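You operate a simulated robot arm through the tools that you are given. There is no shell and no other tool. Be economical: measure what you need, move in short steps, check, and stop when the job is done.

The job below is to be done with a simulated two-armed robot. You get a single attempt, and the scene is never put back.

JOB
Pick up the purple tape roll with one hand, pass it to the other hand and put it on the shelf under the frame bench. Open the spares drawer, put the blue tub on the top of the frame bench away in the inside of the spares drawer, then shut the drawer. Fetch the hand brush and set it on the third store rack shelf from the top. Fetch the yellow cloth pad and set it on the third store rack shelf from the top. Put the blue can on the top of the frame bench away on the top of the orange chest. Open the bench drawer, take the white corner key on the roller side of the sample table and put it away in the inside of the bench drawer, then shut the drawer. Fetch the small carton from the lock side of the sample table and set it on the mat of the tilt plate. Take the blue tin from the back of the pane cart's deck and leave it on the roller side of the sample table. Any order will do. Set down upright: blue can, small carton, blue tin.

Only the result counts: the job must be done as asked and must still hold three seconds after the hand-in. Knocking over, shifting, dropping, spilling or breaking anything else fails it. Flat cloth is picked up by pressing the open fingertips on it (5 to 10 N) and closing them slowly along it; thin cloth reads only 2 to 8 mm in the jaws.

ROBOT AND FRAMES
Two 7-joint arms with fingered hands on one trunk, on a base that drives. Base frame: it is fixed to the floor where the robot stands at the start and does not move with it; the origin is under the middle of the robot, x ahead of it, y to its left, z up; the surface under the hand at the start is at about z = 860. Lengths are in mm, angles in degrees, forces in N, time in s.
The left shoulder is at the start at [70, 166, 1093], the right one opposite. With the tool pointing down near the work surface each hand reaches from about 460 to 960 mm from the robot's upright axis, wherever it stands, measured 20 degrees to its own side. Places, roughly: bench drawer [900, 9100, 700]; blue can [1000, -1250, 1000]; blue tin [-4750, 750, 500]; blue tub [750, 250, 1000]; hand brush (12x5x5 cm) [1000, 100, 900]; inside of the bench drawer [900, 9100, 700]; inside of the spares drawer [-5600, 8000, 200]; mat of the tilt plate [-2700, -1600, 900]; purple tape roll (10x3x10 cm) [700, 0, 900]; roller side of the sample table [-2700, -1000, 800]; shelf under the frame bench [700, -200, 200]; small carton [-3250, -750, 1000]; spares drawer [-5500, 8000, 300]; third store rack shelf [400, -3000, 1000]; top of the orange chest [-2500, 12200, 300]; white corner key (5x5x2 cm) [-2800, -400, 800]; yellow cloth pad (9x6x4 cm) [1000, -1100, 900]. Payload 4.1 kg a hand.
Tool frame (each hand has its own): the origin (TCP) lies between the finger pads and is the grasp point; the fingertips stand 32 mm ahead of it; z points along the fingers, y is the line along which they close. The gripper opens to 108 mm. The gripper's body begins 38 mm behind the TCP. The gripper is a hand of 4 fingers: y runs from the thumb to the fingers, the wrist lies at [-16, -108, -186] in the tool frame, and closing takes about 1.5 s.
Orientation is that of the tool frame in the base frame, as a unit quaternion [w, x, y, z]. With the fingers straight down and the wrist toward the robot, the tool's x, y and z point along [0, 1, 0], [1, 0, 0] and [0, 0, -1] of the base frame.

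CONTROLS
- The arms move only by the tool step_arm. It takes "left_deltas", "right_deltas" or both (then of equal length, played together; a hand with none holds still); each is one flat list of numbers, 6 for each row, row after row: the shift along the tool's x, y, z in mm, then the turn, a rotation vector about the tool's x, y, z in degrees. In form: [x, y, z, rx, ry, rz, x, y, z, rx, ry, rz, ...]. A call has 1 to 8 rows; each row is the pose to reach, as a shift and turn from the pose commanded when the call began, along the tool's axes at that moment. "left_fingers" and "right_fingers" are, for a hand that has rows, the gripper command, from -1 (shut) to 1 (fully open), values between in proportion, set as the call begins (left out, the last holds). Rows are played at 5 a second. More than 50 mm and 8.6 degrees between two rows, or a gripper value outside its range, and nothing of the call is played. A pose out of reach is approached as far as the arm can. The call stops where the force on the tool passes 40 N (or 10 N more than at its start, if that is more) or the arm is blocked; 0.2 s more then pass. The fingers move at their own pace (about 45 mm/s each) and stop on an object; they squeeze with about 21 N. The grip force told is the motor's: it shows also when the fingers shut on nothing. Time passes only in rows, and 0.2 s behind the last, so rows that repeat a pose let the fingers close. It gives the time, the measured TCP pose, the force on the tool (base axes), the opening and the grip force at its end, in the units of the frame above (readings bear some noise), with the torque about the TCP (base axes, N m) and any sound that the robot's microphone picked up.
- Cameras (640 x 400 px; columns grow to the right, rows downward): "scene" is now at [142.5, -2.8, 1330.3]; the picture's right is [-0.02, -1.00, 0.00], its down [-0.47, 0.01, -0.88] and it looks along [0.88, -0.02, -0.47] (base axes); focal length 278 px, centre (320, 200). "left" rides on the left gripper at [-64, -93, -132] in its tool frame; the picture's right is [-0.80, -0.28, 0.53], its down [0.55, -0.71, 0.45] and it looks along [0.25, 0.65, 0.72] (tool axes); focal length 247 px, centre (320, 200). "right" rides on the right gripper at [64, -93, -132] in its tool frame; the picture's right is [-0.80, 0.28, -0.53], its down [-0.55, -0.71, 0.45] and it looks along [-0.25, 0.65, 0.72] (tool axes); focal length 247 px, centre (320, 200). There is no depth. A picture from a camera that has moved, and an enlarged one, comes with that camera's place and axes in the base frame and with its lens.
- snapshot(camera): a new picture of that camera. The clock stands still meanwhile.
- slide_trunk(by): slides the trunk up (or, below 0, down) by that many mm; the arms and the scene camera ride with it, the base frame stays. It gives what a move gives, with no picture.
- steer(legs): drives the robot by 1 to 6 legs, each [ahead, left, turn to the left] in mm, mm and degrees, along the robot's own axes; the way and the turn of a leg run together, so that a leg with both is an arc; at most 1500 mm and 180 degrees a leg. The arms and the cameras ride along, it lands a little off, and it stops where it bumps. It gives what a move gives.
- move_fingers(index, middle, ring, thumb_bend, hand): sets how far each is bent, from 0 (flat) to 100 (curled in); at 30 the hand is open as for a grip, at 70 the pads meet at the TCP. One left out holds its place. A second passes; each finger stops where it meets its share of the squeeze, and holds until it gets a number again. A gripper value or a shape takes the hand back. It gives what a move gives, with no picture; readings hold the bend of each and the force on the fingers (four entries, about 0 where the hand has none), thumb and palm.
- set_grasp(shape, hand): the hand has 4 fingers and takes this shape, open, in about a second: jaw (thumb against the fingers, like two jaws); tri (thumb and two fingers); tip (a fingertip pinch); poke (one finger out to press); point (the index stretched); flat (the hand flat); cup (the hand cupped); fist (a fist). The gripper value then closes the fingers along that shape, each until it touches; the sizes above hold for jaw. It gives what a move gives, with no picture.
- turn_head(pan, tilt): turns the head with the scene camera to pan (to the left, within 86 degrees either way) and tilt (down, from -29 to 69), counted from straight ahead of the robot. It gives what a move gives.
- zoom(camera, box): a new picture of the part [left, top, right, bottom] of that camera's present view, enlarged. The clock stands still meanwhile.
- close_job(): hands the job in; it is judged then, once.

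Go step by step. Nothing tells you exact positions but the pictures and the camera data: compare them with the known pose of the tool, close in by small moves and look again before you grip or let go. The budget is 535 turns and 316 pictures, counting those below and the enlarged ones. Unless the task says otherwise, let go and move clear before handing in.

The tools are called as a command line: name --argument value ..., lists and objects as JSON in quotes. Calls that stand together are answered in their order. step_arm: Moves the arms, as the interface text tells. Its arguments: {"type":"object","properties":{"left_deltas":{"type":"array","items":{"type":"number"}},"left_fingers":{"type":"number"},"right_deltas":{"type":"array","items":{"type":"number"}},"right_fingers":{"type":"number"}},"required":[]} The other tools are called the same way: slide_trunk (by) slides the trunk up or down; set_grasp (shape, hand) gives the hand a shape; move_fingers (index, middle, ring, thumb_bend, hand) moves the fingers one by one; steer (legs) drives the base; turn_head (pan, tilt) turns the head that bears the scene camera; snapshot (camera) takes a picture; zoom (camera, box) takes an enlarged picture of a part of a camera's view; close_job () hands the job in.

At the start:

```text
time_s: 0.0
left_position: [467.1, 136.5, 1204.6]
left_tool_rot: [0.0, 0.707, 0.707, 0.0]
left_contact_force: [0.1, -0.7, -0.9]
left_torque: [0.0, -0.02, 0.03]
left_finger_gap: 107.5
left_grip_force: 0.0
left_shape: jaw
left_bend: [30.0, 30.0, 30.0, 30.0]
left_finger forces: [0.1, 0.0, 0.0, 0.0, 0.0, 0.0]
right_position: [539.4, -237.7, 1147.6]
right_tool_rot: [0.001, 0.707, 0.707, 0.0]
right_contact_force: [0.1, 0.1, 0.9]
right_torque: [-0.02, 0.0, -0.02]
right_finger_gap: 107.6
right_grip_force: 0.2
right_shape: jaw
right_bend: [30.0, 30.0, 30.0, 30.0]
right_finger forces: [0.0, 0.1, 0.0, 0.0, 0.0, 0.0]
trunk travel left (down, up): [-600.0, 340.0]
robot x, y, heading: [-1.1, 0.2, 0.1]
head pan, tilt: [-1.2, 28.0]
```

scene: 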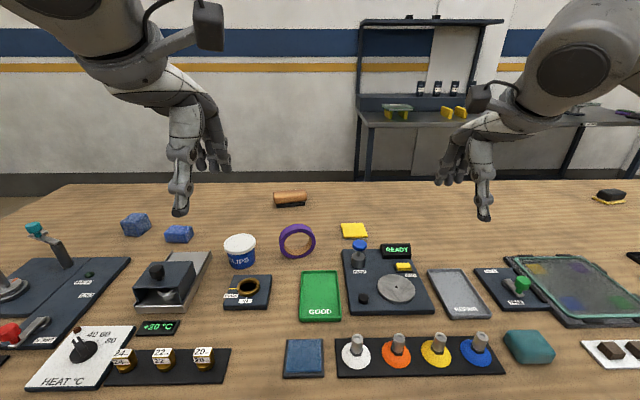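
right: 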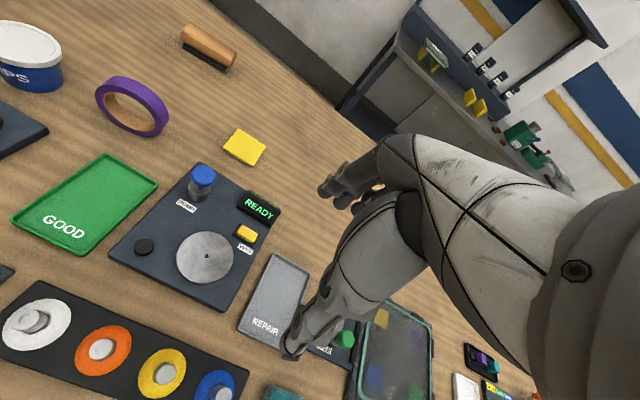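
left: 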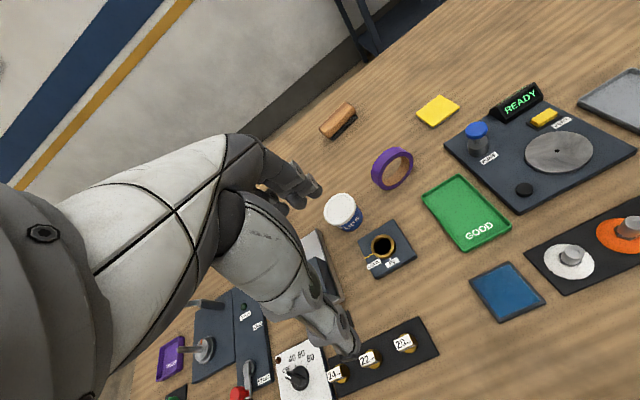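

I see the bench with the tape roll at about [711, 42, 910], the tub at about [684, 180, 905] and the brush at about [990, 82, 885]. First I look around for the rest of the layout.

turn_head --pan -60 --tilt 25

turn_head --pan 0 --tilt 69

```text
time_s: 1.3
left_position: [466.6, 137.4, 1204.1]
left_tool_rot: [0.0, 0.707, 0.707, 0.0]
left_contact_force: [-0.1, -0.8, -0.1]
left_torque: [-0.01, -0.04, -0.03]
left_finger_gap: 107.1
left_grip_force: 0.0
left_shape: jaw
left_bend: [30.0, 30.0, 30.0, 30.0]
left_finger forces: [0.1, 0.0, 0.0, 0.0, 0.1, 0.0]
right_position: [538.7, -237.4, 1145.5]
right_tool_rot: [0.0, 0.707, 0.707, 0.0]
right_contact_force: [-0.5, 0.2, 0.6]
right_torque: [-0.02, -0.01, 0.02]
right_finger_gap: 107.5
right_grip_force: 0.0
right_shape: jaw
right_bend: [30.0, 30.0, 30.0, 30.0]
right_finger forces: [0.0, 0.1, 0.1, 0.0, 0.0, 0.0]
trunk travel left (down, up): [-600.0, 340.0]
robot x, y, heading: [0.4, -2.1, -0.0]
head pan, tilt: [-60.0, 25.0]
```

```text
time_s: 2.6
left_position: [465.8, 136.9, 1204.2]
left_tool_rot: [0.0, 0.707, 0.707, 0.0]
left_contact_force: [0.4, 0.0, 0.8]
left_torque: [0.01, 0.0, 0.01]
left_finger_gap: 107.5
left_grip_force: 0.1
left_shape: jaw
left_bend: [30.0, 30.0, 30.0, 30.0]
left_finger forces: [0.0, 0.1, 0.0, 0.0, 0.0, 0.1]
right_position: [539.2, -237.0, 1147.3]
right_tool_rot: [0.0, 0.707, 0.707, 0.0]
right_contact_force: [1.1, -0.4, -0.4]
right_torque: [-0.02, 0.02, 0.03]
right_finger_gap: 107.6
right_grip_force: 0.0
right_shape: jaw
right_bend: [30.0, 30.0, 30.0, 30.0]
right_finger forces: [0.1, 0.0, 0.0, 0.1, 0.0, 0.0]
trunk travel left (down, up): [-600.0, 340.0]
robot x, y, heading: [-2.6, -1.8, -0.2]
head pan, tilt: [0.0, 68.8]
```

turn_head gives no picture, so I take one now of the near edge of the bench.

snapshot --camera "scene"

```text
312 pictures are left
camera scene: at [107.3, -0.9, 1275.7], right [0.0, -1.0, 0.0], down [-0.93, 0.0, -0.36], along [0.36, 0.0, -0.93], focal length 278 px, centre (320, 200)
```

scene: 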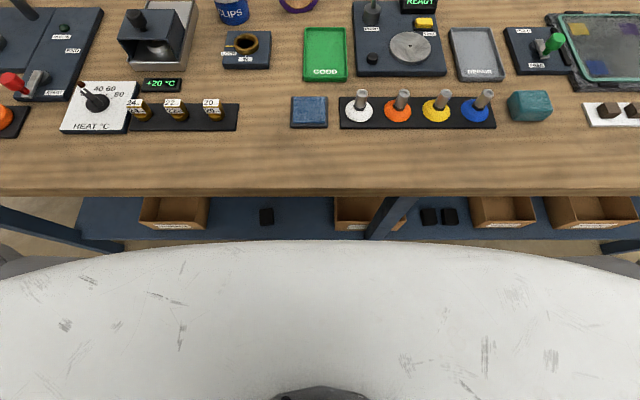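

The bench edge is at x≈282 and the shelf below has free room around y≈100. I look closely at the tape and tub now.

turn_head --pan 0 --tilt 40

zoom --camera "scene" --box '[200, 100, 400, 225]'

```text
time_s: 3.5
left_position: [467.2, 136.3, 1205.0]
left_tool_rot: [-0.001, 0.707, 0.708, 0.0]
left_contact_force: [-0.3, -0.1, 0.0]
left_torque: [0.02, 0.01, -0.02]
left_finger_gap: 107.9
left_grip_force: 0.0
left_shape: jaw
left_bend: [30.0, 30.0, 30.0, 30.0]
left_finger forces: [0.0, 0.1, 0.0, 0.0, 0.0, 0.0]
right_position: [539.1, -237.3, 1146.6]
right_tool_rot: [0.0, 0.707, 0.707, 0.001]
right_contact_force: [0.2, 1.6, 0.1]
right_torque: [-0.02, 0.02, 0.02]
right_finger_gap: 107.7
right_grip_force: 0.1
right_shape: jaw
right_bend: [30.0, 30.0, 30.0, 30.0]
right_finger forces: [0.0, 0.0, 0.0, 0.0, 0.1, 0.1]
trunk travel left (down, up): [-600.0, 340.0]
robot x, y, heading: [1.3, 0.3, 0.1]
head pan, tilt: [0.0, 40.0]
```

```text
3.20 times, centred on (300, 162) of scene
camera zoom: at [136.3, -0.8, 1311.7], right [0.0, -1.0, 0.0], down [-0.64, 0.0, -0.77], along [0.77, 0.0, -0.64], focal length 888 px, centre (384, 320)
```

zoom: 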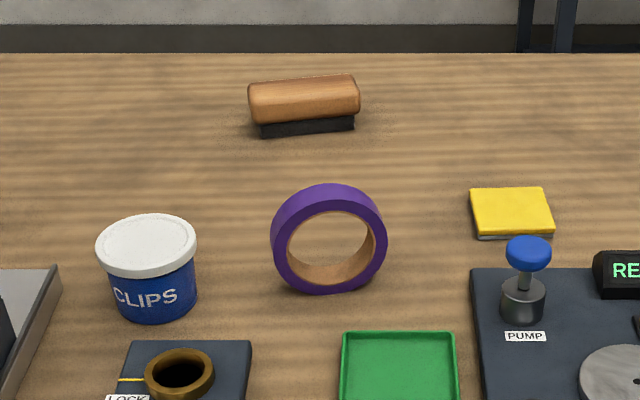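

The roll stands with its axis roughly along x, yawed perhaps 15–20 degrees, at about [728, 49]. I bring the right hand over it.

step_arm --right_deltas '[36, 24, 12, 0, 0, -2.4, 72, 47, 24, 0, 0, -4.8, 107, 71, 36, 0, 0, -7.1, 143, 95, 48, 0, 0, -9.5, 179, 118, 60, 0, 0, -11.9, 215, 142, 73, 0, 0, -14.3, 250, 165, 85, 0, 0, -16.6, 286, 189, 97, 0, 0, -19]' --right_fingers 1

snapshot --camera "right"

snapshot --camera "scene"

```text
time_s: 5.3
left_position: [468.3, 137.8, 1203.6]
left_tool_rot: [0.0, 0.707, 0.707, -0.001]
left_contact_force: [-0.4, 0.7, 1.1]
left_torque: [-0.01, 0.0, -0.02]
left_finger_gap: 107.9
left_grip_force: 0.1
left_shape: jaw
left_bend: [30.0, 30.0, 30.0, 30.0]
left_finger forces: [0.0, 0.0, 0.0, 0.0, 0.1, 0.0]
right_position: [728.9, 50.2, 1050.1]
right_tool_rot: [0.001, 0.581, 0.814, -0.002]
right_contact_force: [-0.9, 1.3, 0.6]
right_torque: [-0.05, -0.01, -0.01]
right_finger_gap: 107.6
right_grip_force: 0.1
right_shape: jaw
right_bend: [30.0, 30.0, 30.0, 30.0]
right_finger forces: [0.0, 0.0, 0.1, 0.1, 0.0, 0.1]
trunk travel left (down, up): [-600.0, 340.0]
robot x, y, heading: [0.3, -1.5, -0.0]
head pan, tilt: [0.0, 40.0]
```

```text
310 pictures are left
camera right: at [618.5, 81.8, 1181.4], right [0.53, -0.66, 0.53], down [-0.49, -0.75, -0.45], along [0.69, -0.02, -0.72], focal length 247 px, centre (320, 200)
```

right: 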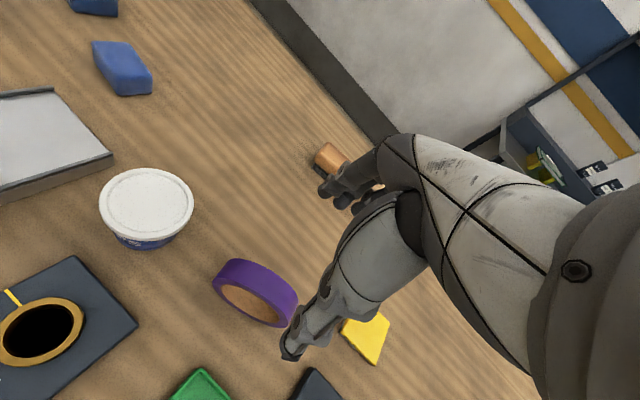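

```text
309 pictures are left
camera scene: at [137.3, 1.2, 1311.7], right [0.0, -1.0, 0.0], down [-0.64, 0.0, -0.77], along [0.77, 0.0, -0.64], focal length 278 px, centre (320, 200)
```

scene: 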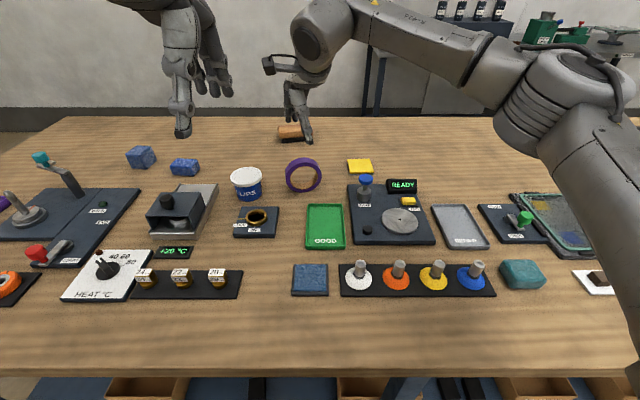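

The roll looks to be at about [718, 46] with its axis yawed about 25 degrees. I descend in small rows to grip depth.

step_arm --right_deltas '[0, -12, 20, 0, 0, -3, 0, -12, 50, 0, 0, -6, 0, -12, 80, 0, 0, -6, 0, -12, 100, 0, 0, -6, 0, -12, 115, 0, 0, -6]'

snapshot --camera "right"

zoom --camera "scene" --box '[200, 100, 400, 225]'

```text
time_s: 6.5
left_position: [467.8, 136.1, 1204.2]
left_tool_rot: [0.0, 0.708, 0.707, 0.001]
left_contact_force: [0.2, -0.5, -0.1]
left_torque: [0.0, -0.01, 0.0]
left_finger_gap: 107.6
left_grip_force: 0.0
left_shape: jaw
left_bend: [30.0, 30.0, 30.0, 30.0]
left_finger forces: [0.0, 0.0, 0.0, 0.1, 0.1, 0.0]
right_position: [717.0, 45.4, 935.3]
right_tool_rot: [0.001, 0.537, 0.844, 0.0]
right_contact_force: [0.3, -0.4, -0.1]
right_torque: [-0.03, 0.01, -0.01]
right_finger_gap: 107.9
right_grip_force: 0.0
right_shape: jaw
right_bend: [30.0, 30.0, 30.0, 30.0]
right_finger forces: [0.1, 0.1, 0.1, 0.1, 0.0, 0.0]
trunk travel left (down, up): [-600.0, 340.0]
robot x, y, heading: [2.2, 0.5, 0.1]
head pan, tilt: [0.0, 40.0]
```

```text
308 pictures are left
camera right: at [604.4, 64.3, 1066.5], right [0.59, -0.6, 0.53], down [-0.41, -0.8, -0.45], along [0.69, 0.05, -0.72], focal length 247 px, centre (320, 200)
```

right: 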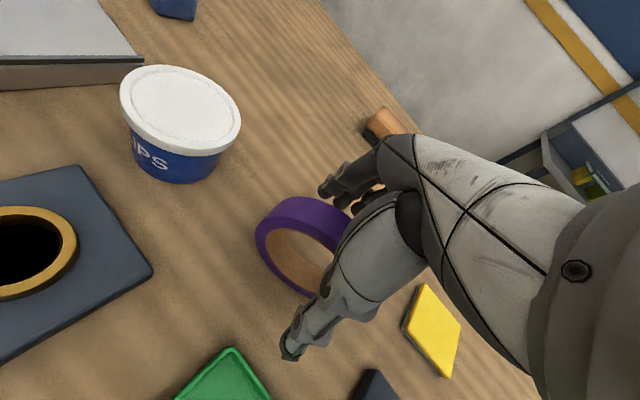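

```text
3.20 times, centred on (300, 162) of scene
camera zoom: at [136.7, -0.8, 1311.8], right [0.0, -1.0, 0.0], down [-0.64, 0.0, -0.77], along [0.77, 0.0, -0.64], focal length 888 px, centre (384, 320)
```

zoom: 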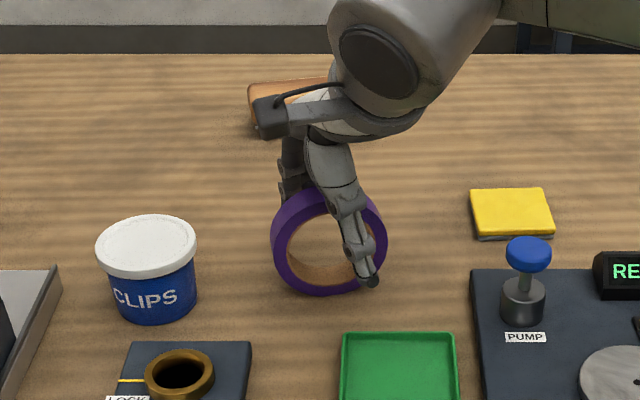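

The ring sits between thumb and fingers. I close.

step_arm --right_deltas '[0, 0, 0, 0, 0, 0, 0, 0, 0, 0, 0, 0, 0, 0, 0, 0, 0, 0, 0, 0, 0, 0, 0, 0, 0, 0, 0, 0, 0, 0, 0, 0, 0, 0, 0, 0, 0, 0, 0, 0, 0, 0, 0, 0, 0, 0, 0, 0]' --right_fingers -1

zoom --camera "scene" --box '[200, 100, 400, 225]'

```text
time_s: 8.3
left_position: [466.3, 136.3, 1204.8]
left_tool_rot: [0.0, 0.707, 0.707, 0.0]
left_contact_force: [0.3, 0.5, -0.8]
left_torque: [0.02, -0.02, -0.01]
left_finger_gap: 107.7
left_grip_force: 0.0
left_shape: jaw
left_bend: [30.0, 30.0, 30.0, 30.0]
left_finger forces: [0.0, 0.0, 0.0, 0.1, 0.0, 0.1]
right_position: [717.5, 44.5, 935.0]
right_tool_rot: [-0.001, 0.537, 0.843, 0.0]
right_contact_force: [0.6, 0.7, -0.3]
right_torque: [0.02, 0.01, -0.04]
right_finger_gap: 0.1
right_grip_force: 21.2
right_shape: jaw
right_bend: [71.0, 70.0, 70.0, 74.0]
right_finger forces: [1.1, 0.0, 0.7, 0.1, 1.4, 0.1]
trunk travel left (down, up): [-600.0, 340.0]
robot x, y, heading: [1.2, -2.8, 0.1]
head pan, tilt: [0.0, 40.0]
```

```text
3.20 times, centred on (300, 162) of scene
camera zoom: at [136.5, -0.7, 1311.8], right [0.0, -1.0, 0.0], down [-0.64, 0.0, -0.77], along [0.77, 0.0, -0.64], focal length 888 px, centre (384, 320)
```

zoom: 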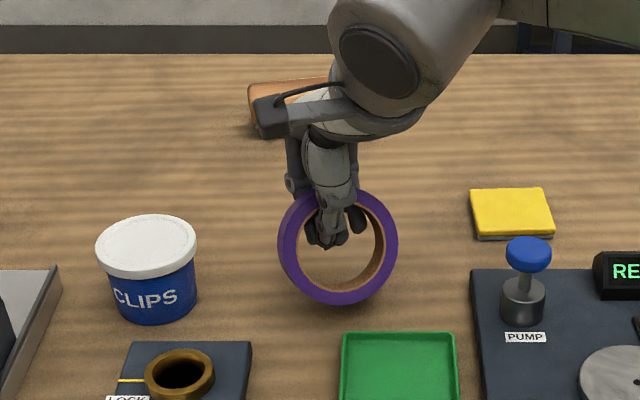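

The pads met through the hole below the rim, so the grip was too low. I reopen, look, and then grip higher on the rim.

step_arm --right_deltas '[0, 0, 0, 0, 0, 0, 0, 0, 0, 0, 0, 0, 0, 0, 0, 0, 0, 0, 0, 0, 0, 0, 0, 0, 0, 0, 0, 0, 0, 0, 0, 0, 0, 0, 0, 0, 0, 0, 0, 0, 0, 0, 0, 0, 0, 0, 0, 0]' --right_fingers 1

zoom --camera "scene" --box '[200, 100, 400, 225]'

snapshot --camera "right"

```text
time_s: 10.1
left_position: [466.0, 135.7, 1204.6]
left_tool_rot: [0.0, 0.708, 0.707, 0.001]
left_contact_force: [-0.2, 0.8, -0.4]
left_torque: [0.01, 0.02, 0.03]
left_finger_gap: 107.6
left_grip_force: 0.1
left_shape: jaw
left_bend: [30.0, 30.0, 30.0, 30.0]
left_finger forces: [0.1, 0.1, 0.1, 0.1, 0.1, 0.1]
right_position: [717.2, 44.7, 935.6]
right_tool_rot: [0.001, 0.538, 0.843, 0.0]
right_contact_force: [0.4, 0.2, 0.1]
right_torque: [0.01, 0.03, -0.01]
right_finger_gap: 107.8
right_grip_force: 0.0
right_shape: jaw
right_bend: [30.0, 30.0, 30.0, 30.0]
right_finger forces: [0.2, 0.0, 0.0, 0.1, 0.1, 0.1]
trunk travel left (down, up): [-600.0, 340.0]
robot x, y, heading: [0.7, 0.2, -0.1]
head pan, tilt: [0.0, 40.0]
```

```text
3.20 times, centred on (300, 162) of scene
camera zoom: at [136.4, -0.7, 1311.8], right [0.0, -1.0, 0.0], down [-0.64, 0.0, -0.77], along [0.77, 0.0, -0.64], focal length 888 px, centre (384, 320)
```

zoom: 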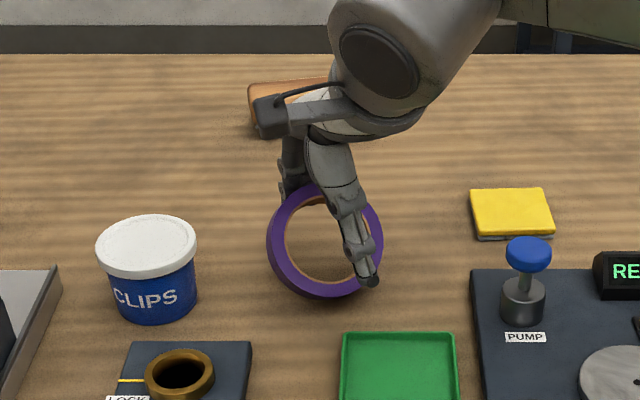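

```text
304 pictures are left
camera right: at [604.3, 64.3, 1066.8], right [0.59, -0.6, 0.53], down [-0.41, -0.8, -0.45], along [0.69, 0.05, -0.72], focal length 247 px, centre (320, 200)
```

right: 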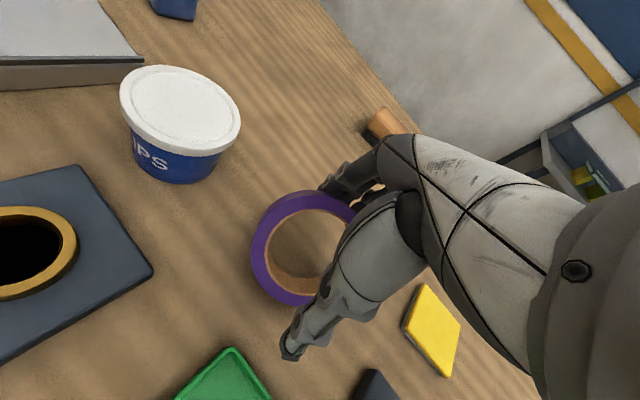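

The ring leans back a bit on the fingers. I raise 18 mm and close on the rim.

step_arm --right_deltas '[0, 0, -9, 0, 0, 0, 0, 0, -18, 0, 0, 0]'

step_arm --right_deltas '[0, 0, 0, 0, 0, 0, 0, 0, 0, 0, 0, 0, 0, 0, 0, 0, 0, 0, 0, 0, 0, 0, 0, 0, 0, 0, 0, 0, 0, 0, 0, 0, 0, 0, 0, 0, 0, 0, 0, 0, 0, 0, 0, 0, 0, 0, 0, 0]' --right_fingers -1

zoom --camera "scene" --box '[200, 100, 400, 225]'

```text
time_s: 10.7
left_position: [465.8, 137.0, 1204.0]
left_tool_rot: [0.0, 0.707, 0.707, 0.0]
left_contact_force: [-0.7, -0.2, -0.3]
left_torque: [-0.01, 0.02, 0.0]
left_finger_gap: 107.8
left_grip_force: 0.1
left_shape: jaw
left_bend: [30.0, 30.0, 30.0, 30.0]
left_finger forces: [0.0, 0.0, 0.0, 0.0, 0.0, 0.0]
right_position: [717.1, 46.0, 953.6]
right_tool_rot: [0.0, 0.537, 0.844, 0.0]
right_contact_force: [0.3, 0.5, -0.6]
right_torque: [0.02, -0.01, -0.01]
right_finger_gap: 107.6
right_grip_force: 0.1
right_shape: jaw
right_bend: [30.0, 30.0, 30.0, 30.0]
right_finger forces: [0.0, 0.0, 0.0, 0.0, 0.0, 0.1]
trunk travel left (down, up): [-600.0, 340.0]
robot x, y, heading: [1.7, 0.8, 0.0]
head pan, tilt: [0.0, 40.0]
```

```text
time_s: 12.5
left_position: [467.6, 136.6, 1203.9]
left_tool_rot: [0.0, 0.706, 0.708, 0.001]
left_contact_force: [0.2, -0.3, -0.7]
left_torque: [-0.01, -0.02, 0.0]
left_finger_gap: 107.3
left_grip_force: 0.1
left_shape: jaw
left_bend: [30.0, 30.0, 30.0, 30.0]
left_finger forces: [0.0, 0.0, 0.0, 0.0, 0.0, 0.0]
right_position: [715.8, 45.5, 953.2]
right_tool_rot: [0.0, 0.537, 0.843, 0.0]
right_contact_force: [0.3, -0.3, 0.7]
right_torque: [0.01, 0.02, 0.01]
right_finger_gap: 0.2
right_grip_force: 20.8
right_shape: jaw
right_bend: [70.0, 70.0, 70.0, 48.0]
right_finger forces: [0.0, 0.0, 0.0, 0.0, 0.0, 0.0]
trunk travel left (down, up): [-600.0, 340.0]
robot x, y, heading: [-1.6, -1.1, -0.0]
head pan, tilt: [0.0, 40.0]
```

```text
3.20 times, centred on (300, 162) of scene
camera zoom: at [136.4, -0.7, 1311.8], right [0.0, -1.0, 0.0], down [-0.64, 0.0, -0.77], along [0.77, 0.0, -0.64], focal length 888 px, centre (384, 320)
```

zoom: 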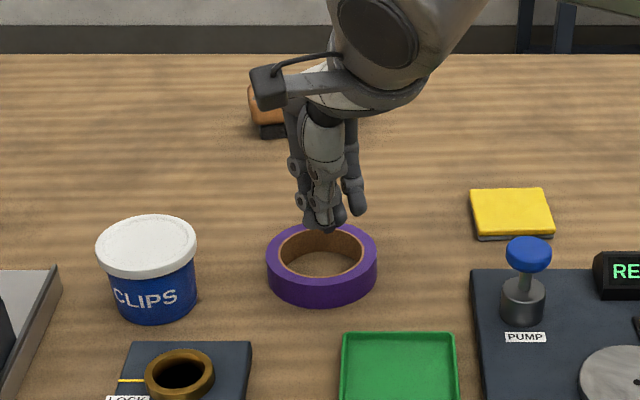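

The ring now lies flat at about [734, 51], which suits a pinch on its wall. I rise, turn the right hand 90 degrees and put it over the right wall with a partial opening.

step_arm --right_deltas '[0, 0, -30, 0, 0, 0, -5, 0, -55, 0, 0, -8.5, -11, 1, -55, 0, 0, -17, -17, 1, -55, 0, 0, -25.5, -23, 1, -55, 0, 0, -34, -29, 2, -55, 0, 0, -42.5, -35, 2, -55, 0, 0, -51, -39, 2, -55, 0, 0, -59.5]' --right_fingers 0.4

zoom --camera "scene" --box '[200, 100, 400, 225]'

snapshot --camera "right"

```text
time_s: 14.3
left_position: [466.6, 136.6, 1203.3]
left_tool_rot: [0.0, 0.707, 0.707, 0.0]
left_contact_force: [-0.1, 0.7, -0.6]
left_torque: [-0.02, 0.02, 0.0]
left_finger_gap: 107.6
left_grip_force: 0.1
left_shape: jaw
left_bend: [30.0, 30.0, 30.0, 30.0]
left_finger forces: [0.0, 0.0, 0.0, 0.1, 0.0, 0.0]
right_position: [722.1, 35.4, 1007.6]
right_tool_rot: [0.0, 0.407, 0.914, 0.0]
right_contact_force: [0.6, 0.0, -0.3]
right_torque: [0.03, -0.02, -0.01]
right_finger_gap: 75.5
right_grip_force: 0.1
right_shape: jaw
right_bend: [27.0, 38.0, 35.0, 61.0]
right_finger forces: [0.0, 0.0, 0.0, 0.0, 0.1, 0.0]
right hand out of reach, approached as far as the arm can: row 4, 5, 6, 7, 8
trunk travel left (down, up): [-600.0, 340.0]
robot x, y, heading: [-2.1, -1.0, -0.0]
head pan, tilt: [0.0, 40.0]
```

```text
3.20 times, centred on (300, 162) of scene
camera zoom: at [136.5, -0.8, 1311.7], right [0.0, -1.0, 0.0], down [-0.64, 0.0, -0.77], along [0.77, 0.0, -0.64], focal length 888 px, centre (384, 320)
```

zoom: 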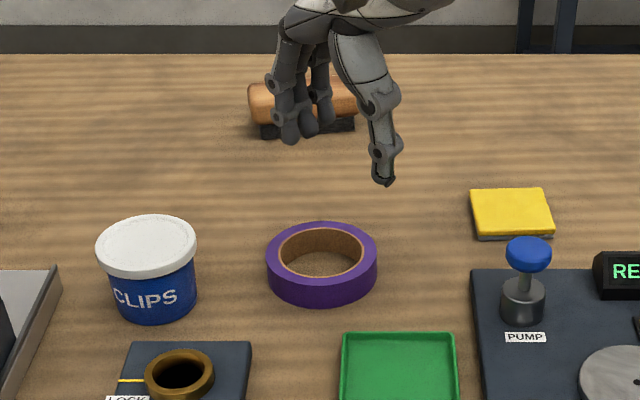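

```text
301 pictures are left
camera right: at [609.2, 20.9, 1139.0], right [0.74, -0.4, 0.53], down [-0.16, -0.88, -0.45], along [0.65, 0.25, -0.72], focal length 247 px, centre (320, 200)
```

right: 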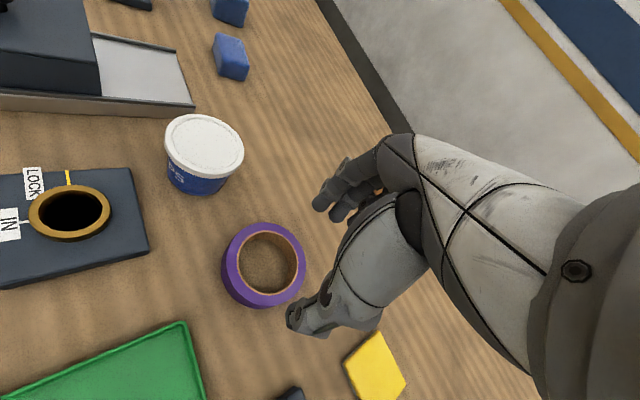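

The right hand's yaw stops near 42 degrees. A better plan is to pinch the far wall at yaw 0 with the thumb in the hole, then tilt the ring upright for a head-on handover. I turn the hand back first.

step_arm --right_deltas '[0, 0, 0, 0, 0, 8.5, 0, 0, 0, 0, 0, 17, 0, 0, 0, 0, 0, 25.5, 0, 0, 0, 0, 0, 34, 0, 0, 0, 0, 0, 42.5, 0, 0, 0, 0, 0, 51, 0, 0, 0, 0, 0, 59.5]'

```text
time_s: 15.9
left_position: [467.1, 137.3, 1204.2]
left_tool_rot: [0.0, 0.707, 0.707, -0.001]
left_contact_force: [0.1, -0.2, 0.4]
left_torque: [-0.01, -0.01, 0.0]
left_finger_gap: 107.6
left_grip_force: 0.1
left_shape: jaw
left_bend: [30.0, 30.0, 30.0, 30.0]
left_finger forces: [0.1, 0.0, 0.0, 0.0, 0.0, 0.1]
right_position: [721.5, 35.6, 1007.6]
right_tool_rot: [0.0, 0.807, 0.591, -0.001]
right_contact_force: [0.4, 0.2, 0.5]
right_torque: [0.01, 0.01, 0.03]
right_finger_gap: 75.7
right_grip_force: 0.1
right_shape: jaw
right_bend: [27.0, 38.0, 35.0, 61.0]
right_finger forces: [0.1, 0.1, 0.1, 0.0, 0.1, 0.0]
trunk travel left (down, up): [-600.0, 340.0]
robot x, y, heading: [-1.4, 3.2, 0.2]
head pan, tilt: [0.0, 40.0]
```

The commanded pose is the clipped one, so I now know the pose exactly (yaw −17.6). I go to the far wall at [767, 52] with yaw 0, at z 930.

step_arm --right_deltas '[10, 13, 10, 0, 0, -6, 20, 26, 30, 0, 0, -12, 29.4, 38.4, 55, 0, 0, -17.6, 29.4, 38.4, 78, 0, 0, -17.6]'

zoom --camera "scene" --box '[200, 100, 400, 225]'

snapshot --camera "right"

```text
time_s: 16.9
left_position: [466.5, 136.5, 1204.5]
left_tool_rot: [0.0, 0.707, 0.707, 0.0]
left_contact_force: [-0.1, 0.5, 0.1]
left_torque: [0.0, 0.0, -0.04]
left_finger_gap: 107.5
left_grip_force: 0.1
left_shape: jaw
left_bend: [30.0, 30.0, 30.0, 30.0]
left_finger forces: [0.0, 0.1, 0.0, 0.0, 0.0, 0.0]
right_position: [766.5, 52.4, 929.7]
right_tool_rot: [0.0, 0.706, 0.708, -0.001]
right_contact_force: [0.7, -0.4, 0.0]
right_torque: [0.01, 0.02, 0.01]
right_finger_gap: 75.4
right_grip_force: 0.0
right_shape: jaw
right_bend: [27.0, 38.0, 35.0, 61.0]
right_finger forces: [0.1, 0.1, 0.0, 0.0, 0.0, 0.0]
trunk travel left (down, up): [-600.0, 340.0]
robot x, y, heading: [-3.2, -4.4, -0.1]
head pan, tilt: [0.0, 40.0]
```

```text
3.20 times, centred on (300, 162) of scene
camera zoom: at [136.7, -0.6, 1311.8], right [0.0, -1.0, 0.0], down [-0.64, 0.0, -0.77], along [0.77, 0.0, -0.64], focal length 888 px, centre (384, 320)
```

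zoom: 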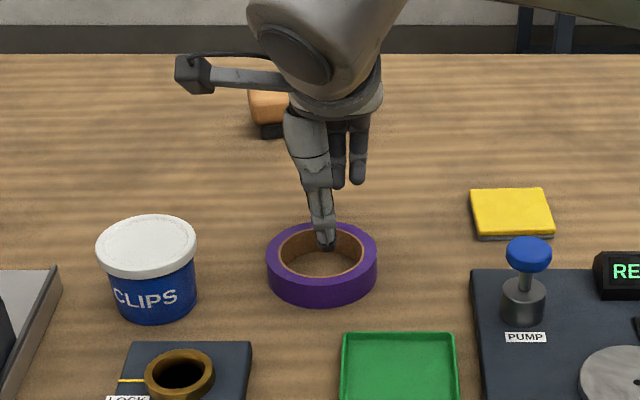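

```text
299 pictures are left
camera right: at [673.3, 115.4, 1060.6], right [0.29, -0.8, 0.53], down [-0.7, -0.55, -0.45], along [0.65, -0.25, -0.72], focal length 247 px, centre (320, 200)
```

right: 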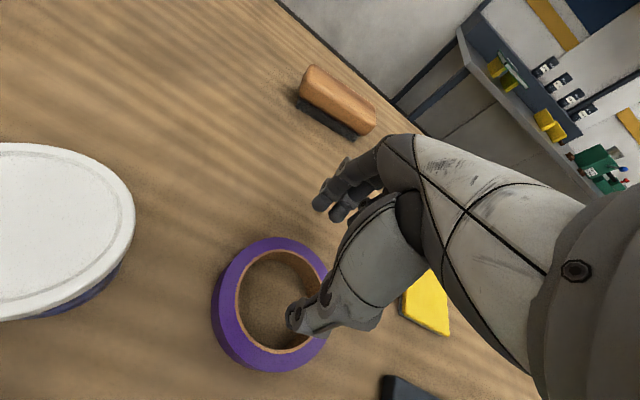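

The thumb is above the hole and the fingers are beyond the far wall. I go down 33 mm and close.

step_arm --right_deltas '[0, 0, 15, 0, 0, 0, 0, 0, 26, 0, 0, 0, 0, 0, 33, 0, 0, 0]'

step_arm --right_deltas '[0, 0, 0, 0, 0, 0, 0, 0, 0, 0, 0, 0, 0, 0, 0, 0, 0, 0, 0, 0, 0, 0, 0, 0, 0, 0, 0, 0, 0, 0, 0, 0, 0, 0, 0, 0, 0, 0, 0, 0, 0, 0]' --right_fingers -1

zoom --camera "scene" --box '[200, 100, 400, 225]'

```text
time_s: 17.7
left_position: [466.7, 136.2, 1204.5]
left_tool_rot: [-0.001, 0.707, 0.707, 0.001]
left_contact_force: [-0.7, -0.3, -0.4]
left_torque: [-0.01, -0.05, -0.03]
left_finger_gap: 107.8
left_grip_force: 0.1
left_shape: jaw
left_bend: [30.0, 30.0, 30.0, 30.0]
left_finger forces: [0.0, 0.0, 0.0, 0.0, 0.1, 0.0]
right_position: [767.5, 51.7, 896.3]
right_tool_rot: [-0.001, 0.706, 0.708, 0.0]
right_contact_force: [-0.8, 0.1, -0.2]
right_torque: [0.02, 0.0, 0.01]
right_finger_gap: 75.7
right_grip_force: 0.1
right_shape: jaw
right_bend: [27.0, 38.0, 35.0, 61.0]
right_finger forces: [0.1, 0.0, 0.0, 0.0, 0.0, 0.0]
trunk travel left (down, up): [-600.0, 340.0]
robot x, y, heading: [1.8, -1.0, 0.0]
head pan, tilt: [0.0, 40.0]
```

```text
time_s: 19.3
left_position: [467.1, 137.2, 1205.3]
left_tool_rot: [-0.001, 0.707, 0.707, 0.0]
left_contact_force: [0.7, 0.3, 0.9]
left_torque: [-0.02, -0.01, 0.01]
left_finger_gap: 107.7
left_grip_force: 0.3
left_shape: jaw
left_bend: [30.0, 30.0, 30.0, 30.0]
left_finger forces: [0.1, 0.1, 0.0, 0.0, 0.0, 0.0]
right_position: [767.4, 51.0, 896.7]
right_tool_rot: [0.0, 0.706, 0.708, 0.0]
right_contact_force: [-0.6, -0.3, 0.5]
right_torque: [0.0, -0.04, 0.01]
right_finger_gap: 7.8
right_grip_force: 21.0
right_shape: jaw
right_bend: [72.0, 65.0, 70.0, 73.0]
right_finger forces: [11.3, 5.5, 0.1, 0.0, 17.3, 0.0]
trunk travel left (down, up): [-600.0, 340.0]
robot x, y, heading: [-0.5, 3.4, -0.1]
head pan, tilt: [0.0, 40.0]
```

```text
3.20 times, centred on (300, 162) of scene
camera zoom: at [136.5, -0.7, 1311.8], right [0.0, -1.0, 0.0], down [-0.64, 0.0, -0.77], along [0.77, 0.0, -0.64], focal length 888 px, centre (384, 320)
```

zoom: 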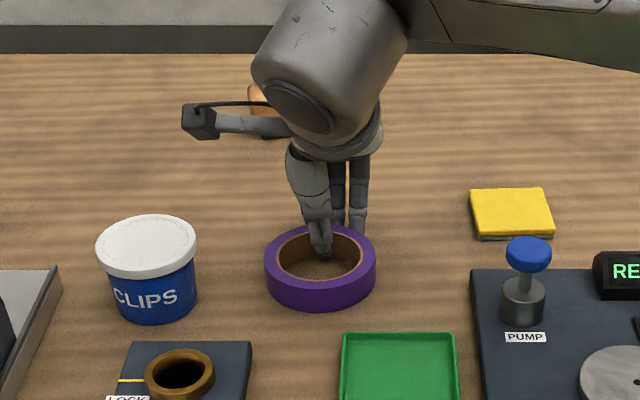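

The wall is pinched with a 7.8 mm gap and about 17 N on the thumb. I lift straight up first, then bring it nearer.

step_arm --right_deltas '[0, 0, -20, 0, 0, 0, 0, 0, -45, 0, 0, 0, -5, -20, -85, 0, 0, 0, -10, -45, -125, 0, 0, 0, -20, -75, -160, 0, 0, 0, -30, -110, -190, 0, 0, 0, -40, -140, -220, 0, 0, 0, -50, -150, -250, 0, 0, 0]'

turn_head --pan 0 --tilt 28

snapshot --camera "scene"

```text
time_s: 21.1
left_position: [466.2, 136.5, 1204.1]
left_tool_rot: [-0.001, 0.707, 0.707, 0.001]
left_contact_force: [-0.8, 0.3, -0.1]
left_torque: [0.0, -0.01, 0.0]
left_finger_gap: 107.7
left_grip_force: 0.0
left_shape: jaw
left_bend: [30.0, 30.0, 30.0, 30.0]
left_finger forces: [0.0, 0.0, 0.0, 0.0, 0.0, 0.0]
right_position: [616.1, -0.8, 1148.0]
right_tool_rot: [0.0, 0.707, 0.708, 0.0]
right_contact_force: [0.5, -1.3, -0.7]
right_torque: [0.01, -0.04, -0.01]
right_finger_gap: 8.0
right_grip_force: 20.7
right_shape: jaw
right_bend: [72.0, 65.0, 70.0, 73.0]
right_finger forces: [11.2, 5.7, 0.2, 0.0, 17.4, 0.0]
trunk travel left (down, up): [-600.0, 340.0]
robot x, y, heading: [0.6, 1.2, 0.0]
head pan, tilt: [0.0, 40.0]
```

```text
time_s: 21.9
left_position: [467.0, 137.4, 1204.1]
left_tool_rot: [0.0, 0.707, 0.707, 0.0]
left_contact_force: [0.2, 0.0, -0.3]
left_torque: [-0.01, -0.01, 0.03]
left_finger_gap: 107.6
left_grip_force: 0.1
left_shape: jaw
left_bend: [30.0, 30.0, 30.0, 30.0]
left_finger forces: [0.1, 0.1, 0.1, 0.0, 0.0, 0.0]
right_position: [616.7, 0.4, 1147.8]
right_tool_rot: [-0.001, 0.706, 0.708, 0.0]
right_contact_force: [0.7, 0.2, 0.0]
right_torque: [0.01, -0.01, -0.03]
right_finger_gap: 8.1
right_grip_force: 21.3
right_shape: jaw
right_bend: [72.0, 65.0, 70.0, 73.0]
right_finger forces: [11.4, 5.7, 0.2, 0.1, 17.4, 0.1]
trunk travel left (down, up): [-600.0, 340.0]
robot x, y, heading: [-4.2, 1.2, 0.1]
head pan, tilt: [0.0, 28.0]
```

```text
297 pictures are left
camera scene: at [142.8, -0.6, 1330.2], right [0.0, -1.0, 0.0], down [-0.47, 0.0, -0.88], along [0.88, 0.0, -0.47], focal length 278 px, centre (320, 200)
```

scene: 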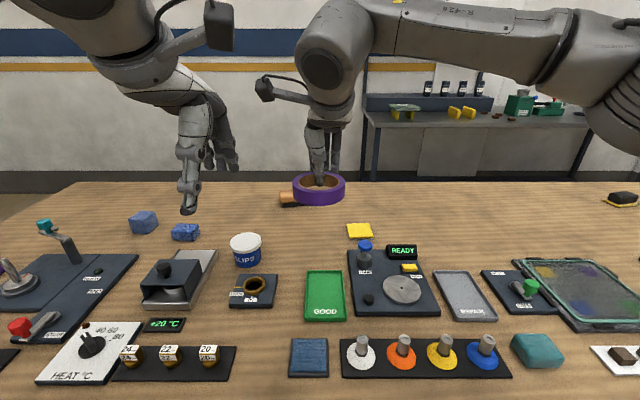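

The ring is held firmly. I tilt both hands toward each other and keep them apart for now.

step_arm --right_deltas '[-8, 0, 0, 0, 8.5, 0, -16, 0, 0, 0, 17, 0, -24, 0, 0, 0, 25.5, 0, -32, 0, 0, 0, 34, 0, -40, 0, 0, 0, 42.5, 0, -48, 0, 0, 0, 51, 0, -56, 0, 0, 0, 59.5, 0, -60, 0, 0, 0, 68, 0]' --left_deltas '[8, 8, 7, 0, -8.5, 0, 16, 16, 14, 0, -17, 0, 24, 24, 21, 0, -25.5, 0, 32, 32, 28, 0, -34, 0, 40, 40, 35, 0, -42.5, 0, 48, 48, 42, 0, -51, 0, 56, 56, 49, 0, -59.5, 0, 60, 60, 56, 0, -68, 0]'

snapshot --camera "scene"

```text
time_s: 23.6
left_position: [527.7, 197.5, 1147.4]
left_tool_rot: [0.397, 0.585, 0.586, -0.396]
left_contact_force: [0.3, -0.1, 0.1]
left_torque: [-0.02, 0.01, -0.02]
left_finger_gap: 107.7
left_grip_force: 0.0
left_shape: jaw
left_bend: [30.0, 30.0, 30.0, 30.0]
left_finger forces: [0.1, 0.1, 0.0, 0.0, 0.1, 0.0]
right_position: [617.8, -58.7, 1146.2]
right_tool_rot: [-0.397, 0.585, 0.586, 0.395]
right_contact_force: [0.8, -0.2, -1.6]
right_torque: [0.01, -0.05, 0.02]
right_finger_gap: 8.2
right_grip_force: 20.7
right_shape: jaw
right_bend: [72.0, 65.0, 70.0, 73.0]
right_finger forces: [11.0, 6.0, 0.4, 0.0, 17.5, 0.0]
trunk travel left (down, up): [-600.0, 340.0]
robot x, y, heading: [-1.6, 0.4, 0.3]
head pan, tilt: [0.0, 28.0]
```

```text
296 pictures are left
camera scene: at [143.4, -0.7, 1330.3], right [0.0, -1.0, 0.0], down [-0.47, 0.0, -0.88], along [0.88, 0.0, -0.47], focal length 278 px, centre (320, 200)
```

scene: 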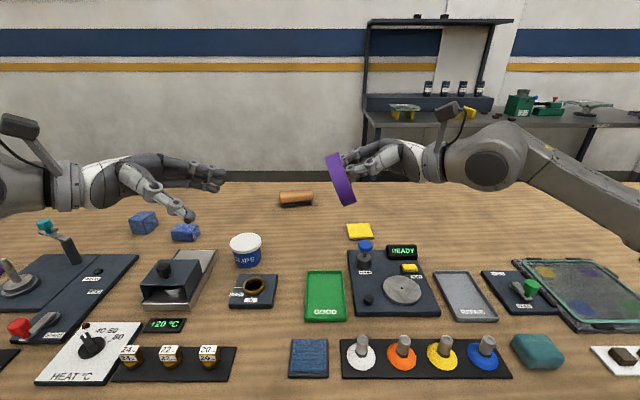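

The tilt works. I complete the 90 degrees on both hands and preset the left opening.

step_arm --right_deltas '[0, 0, 0, 0, 7.5, 0, 0, 0, 0, 0, 15, 0, 0, 0, 0, 0, 22, 0, 0, 0, 0, 0, 22, 0, 0, 0, 0, 0, 22, 0]' --left_deltas '[0, 4, 0, 0, -7.5, 0, 0, 8, 0, 0, -15, 0, 0, 13, 0, 0, -22, 0, 0, 13, 0, 0, -22, 0, 0, 13, 0, 0, -22, 0]' --left_fingers 0.15

zoom --camera "scene" --box '[120, 50, 440, 250]'

snapshot --camera "left"

```text
time_s: 24.9
left_position: [539.6, 195.9, 1147.7]
left_tool_rot: [0.501, 0.5, 0.499, -0.5]
left_contact_force: [0.2, 1.0, -0.3]
left_torque: [-0.01, 0.0, 0.0]
left_finger_gap: 62.4
left_grip_force: 0.0
left_shape: jaw
left_bend: [74.0, 42.0, 39.0, 67.0]
left_finger forces: [0.1, 0.1, 0.0, 0.1, 0.1, 0.1]
right_position: [618.2, -59.2, 1145.6]
right_tool_rot: [0.501, -0.499, -0.5, -0.5]
right_contact_force: [1.0, 0.3, -1.3]
right_torque: [0.01, -0.04, -0.03]
right_finger_gap: 8.3
right_grip_force: 21.3
right_shape: jaw
right_bend: [72.0, 65.0, 70.0, 73.0]
right_finger forces: [11.0, 6.0, 0.4, 0.0, 17.7, 0.0]
trunk travel left (down, up): [-600.0, 340.0]
robot x, y, heading: [-1.8, 0.1, 0.0]
head pan, tilt: [0.0, 28.0]
```

```text
2.00 times, centred on (280, 150) of scene
camera zoom: at [142.9, -0.8, 1330.2], right [0.0, -1.0, 0.0], down [-0.47, 0.0, -0.88], along [0.88, 0.0, -0.47], focal length 555 px, centre (400, 300)
```

zoom: 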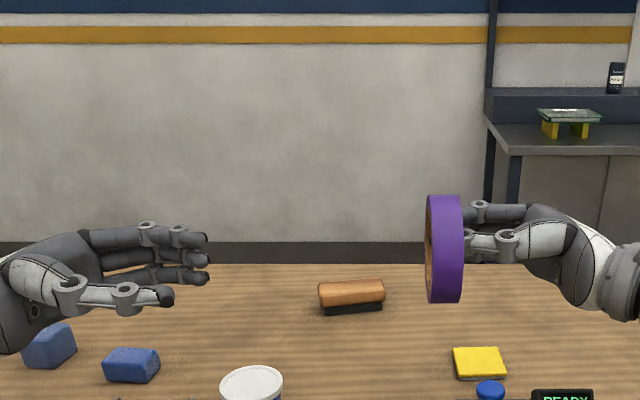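

```text
294 pictures are left
camera left: at [447.5, 328.4, 1212.6], right [-0.28, -0.53, 0.8], down [-0.71, -0.45, -0.55], along [0.65, -0.72, -0.25], focal length 247 px, centre (320, 200)
```

left: 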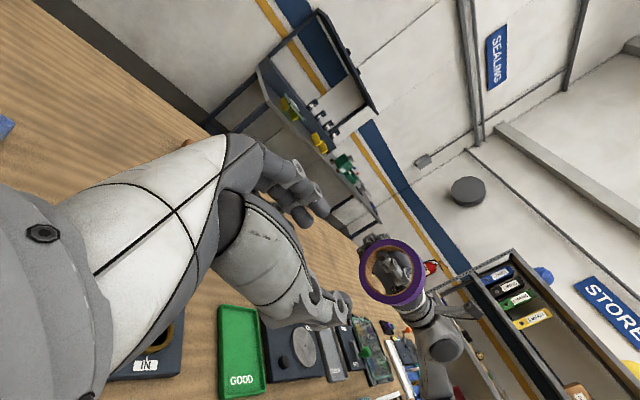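

The ring centre is at about [579, −38, 1147], so the left hand at x 540 lines up with its near wall. I approach along −y and check.

step_arm --left_deltas '[0, 0, 40, 0, 0, 0, 0, 0, 80, 0, 0, 0, 0, 0, 120, 0, 0, 0, 0, 0, 150, 0, 0, 0]'

snapshot --camera "left"

zoom --camera "scene" --box '[240, 120, 400, 220]'

```text
time_s: 25.9
left_position: [540.5, 45.4, 1149.1]
left_tool_rot: [0.5, 0.5, 0.5, -0.5]
left_contact_force: [0.1, -0.2, 0.0]
left_torque: [-0.01, -0.02, -0.02]
left_finger_gap: 62.2
left_grip_force: 0.0
left_shape: jaw
left_bend: [74.0, 42.0, 39.0, 68.0]
left_finger forces: [0.0, 0.1, 0.1, 0.0, 0.0, 0.0]
right_position: [618.6, -60.5, 1146.7]
right_tool_rot: [0.501, -0.5, -0.499, -0.499]
right_contact_force: [-0.6, 0.1, -0.7]
right_torque: [0.01, -0.03, 0.03]
right_finger_gap: 8.2
right_grip_force: 20.9
right_shape: jaw
right_bend: [72.0, 65.0, 70.0, 73.0]
right_finger forces: [10.9, 5.9, 0.4, 0.1, 17.7, 0.1]
trunk travel left (down, up): [-600.0, 340.0]
robot x, y, heading: [-1.2, 4.2, -0.0]
head pan, tilt: [0.0, 28.0]
```

```text
293 pictures are left
camera left: at [447.9, 177.2, 1213.1], right [-0.28, -0.53, 0.8], down [-0.71, -0.45, -0.55], along [0.65, -0.72, -0.25], focal length 247 px, centre (320, 200)
```

left: 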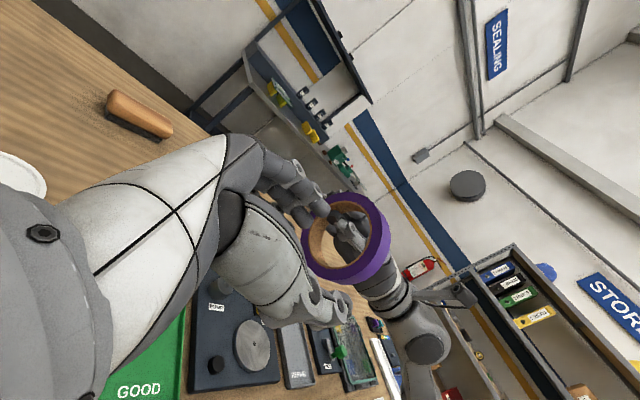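

```text
4.00 times, centred on (320, 170) of scene
camera zoom: at [143.1, -1.7, 1330.2], right [0.0, -1.0, 0.0], down [-0.47, 0.0, -0.88], along [0.88, 0.0, -0.47], focal length 1110 px, centre (320, 320)
```

zoom: 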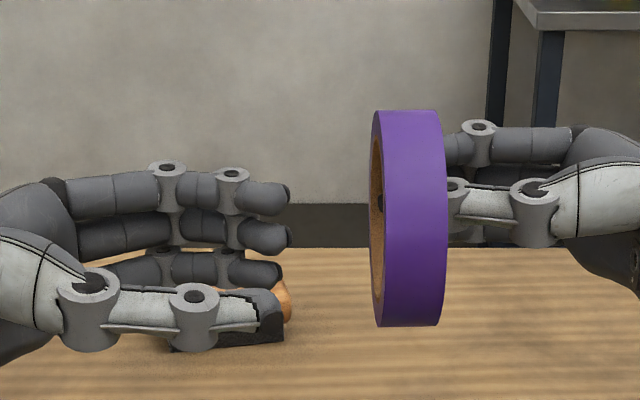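

Fingers line up with the hole and the thumb stays in front. I move on 63 mm in small rows.

step_arm --left_deltas '[0, 0, 16, 0, 0, 0, 0, 0, 32, 0, 0, 0, 0, 0, 48, 0, 0, 0, 0, 0, 62, 0, 0, 0]'

zoom --camera "scene" --box '[240, 120, 400, 220]'

snapshot --camera "left"

```text
time_s: 26.9
left_position: [540.2, -15.3, 1149.8]
left_tool_rot: [0.5, 0.5, 0.499, -0.5]
left_contact_force: [0.0, 2.5, 3.7]
left_torque: [0.02, -0.09, 0.1]
left_finger_gap: 62.2
left_grip_force: 0.2
left_shape: jaw
left_bend: [74.0, 42.0, 39.0, 68.0]
left_finger forces: [0.1, 0.1, 3.2, 0.0, 0.0, 0.0]
right_position: [617.2, -59.5, 1146.0]
right_tool_rot: [0.501, -0.5, -0.5, -0.5]
right_contact_force: [-0.3, -3.0, -3.5]
right_torque: [-0.18, -0.14, 0.05]
right_finger_gap: 8.2
right_grip_force: 20.7
right_shape: jaw
right_bend: [72.0, 65.0, 70.0, 73.0]
right_finger forces: [10.1, 6.5, 2.9, 0.1, 19.7, 0.0]
trunk travel left (down, up): [-600.0, 340.0]
robot x, y, heading: [-0.6, -2.0, 0.3]
head pan, tilt: [0.0, 28.0]
```

```text
4.00 times, centred on (320, 170) of scene
camera zoom: at [142.8, -1.4, 1330.3], right [0.0, -1.0, 0.0], down [-0.47, 0.0, -0.88], along [0.88, 0.0, -0.47], focal length 1110 px, centre (320, 320)
```

zoom: 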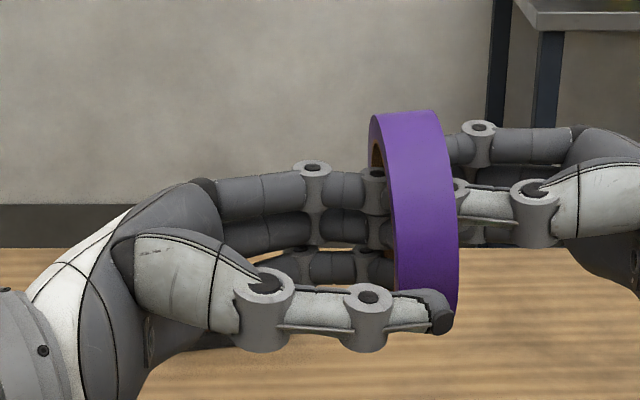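

```text
290 pictures are left
camera left: at [447.2, 115.8, 1213.1], right [-0.28, -0.53, 0.8], down [-0.71, -0.45, -0.55], along [0.65, -0.72, -0.25], focal length 247 px, centre (320, 200)
```

left: 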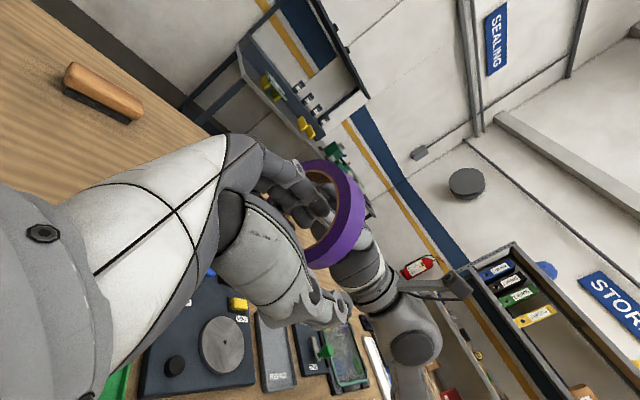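

The lowest finger touches the lower part of the rim. I shift the left hand up 8 mm, then close it.

step_arm --left_deltas '[-4, 0, 0, 0, 0, 0, -8, 0, 0, 0, 0, 0]'

step_arm --left_deltas '[0, 0, 0, 0, 0, 0, 0, 0, 0, 0, 0, 0, 0, 0, 0, 0, 0, 0, 0, 0, 0, 0, 0, 0, 0, 0, 0, 0, 0, 0, 0, 0, 0, 0, 0, 0, 0, 0, 0, 0, 0, 0]' --left_fingers -1

zoom --camera "scene" --box '[240, 120, 400, 220]'

```text
time_s: 27.4
left_position: [539.4, -14.5, 1157.1]
left_tool_rot: [0.5, 0.5, 0.5, -0.5]
left_contact_force: [-0.4, 0.3, -0.8]
left_torque: [0.01, 0.02, -0.01]
left_finger_gap: 62.2
left_grip_force: 0.0
left_shape: jaw
left_bend: [74.0, 42.0, 39.0, 68.0]
left_finger forces: [0.0, 0.0, 0.0, 0.0, 0.0, 0.1]
right_position: [617.1, -60.0, 1145.3]
right_tool_rot: [-0.5, 0.498, 0.501, 0.5]
right_contact_force: [1.1, -0.2, 0.1]
right_torque: [0.0, -0.01, -0.01]
right_finger_gap: 8.1
right_grip_force: 20.9
right_shape: jaw
right_bend: [72.0, 65.0, 70.0, 73.0]
right_finger forces: [11.5, 5.9, 1.9, 0.1, 19.7, 0.0]
trunk travel left (down, up): [-600.0, 340.0]
robot x, y, heading: [2.0, -1.6, 0.2]
head pan, tilt: [0.0, 28.0]
```

```text
time_s: 29.1
left_position: [540.4, -15.3, 1155.7]
left_tool_rot: [-0.5, -0.5, -0.5, 0.5]
left_contact_force: [1.1, 0.8, 0.7]
left_torque: [-0.02, 0.0, 0.03]
left_finger_gap: 12.7
left_grip_force: 21.4
left_shape: jaw
left_bend: [73.0, 64.0, 54.0, 73.0]
left_finger forces: [9.6, 6.0, 2.3, 0.1, 18.1, 0.0]
right_position: [618.4, -58.1, 1146.6]
right_tool_rot: [0.501, -0.499, -0.5, -0.5]
right_contact_force: [-0.9, -0.2, -0.3]
right_torque: [-0.04, -0.03, 0.0]
right_finger_gap: 8.4
right_grip_force: 21.0
right_shape: jaw
right_bend: [72.0, 65.0, 70.0, 73.0]
right_finger forces: [11.1, 6.0, 1.7, 0.0, 19.2, 0.0]
trunk travel left (down, up): [-600.0, 340.0]
robot x, y, heading: [1.9, 1.4, -0.1]
head pan, tilt: [0.0, 28.0]
```

```text
4.00 times, centred on (320, 170) of scene
camera zoom: at [142.6, -0.8, 1330.3], right [0.0, -1.0, 0.0], down [-0.47, 0.0, -0.88], along [0.88, 0.0, -0.47], focal length 1110 px, centre (320, 320)
```

zoom: 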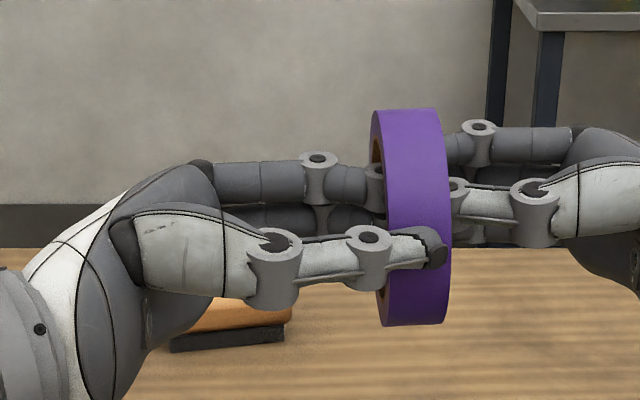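

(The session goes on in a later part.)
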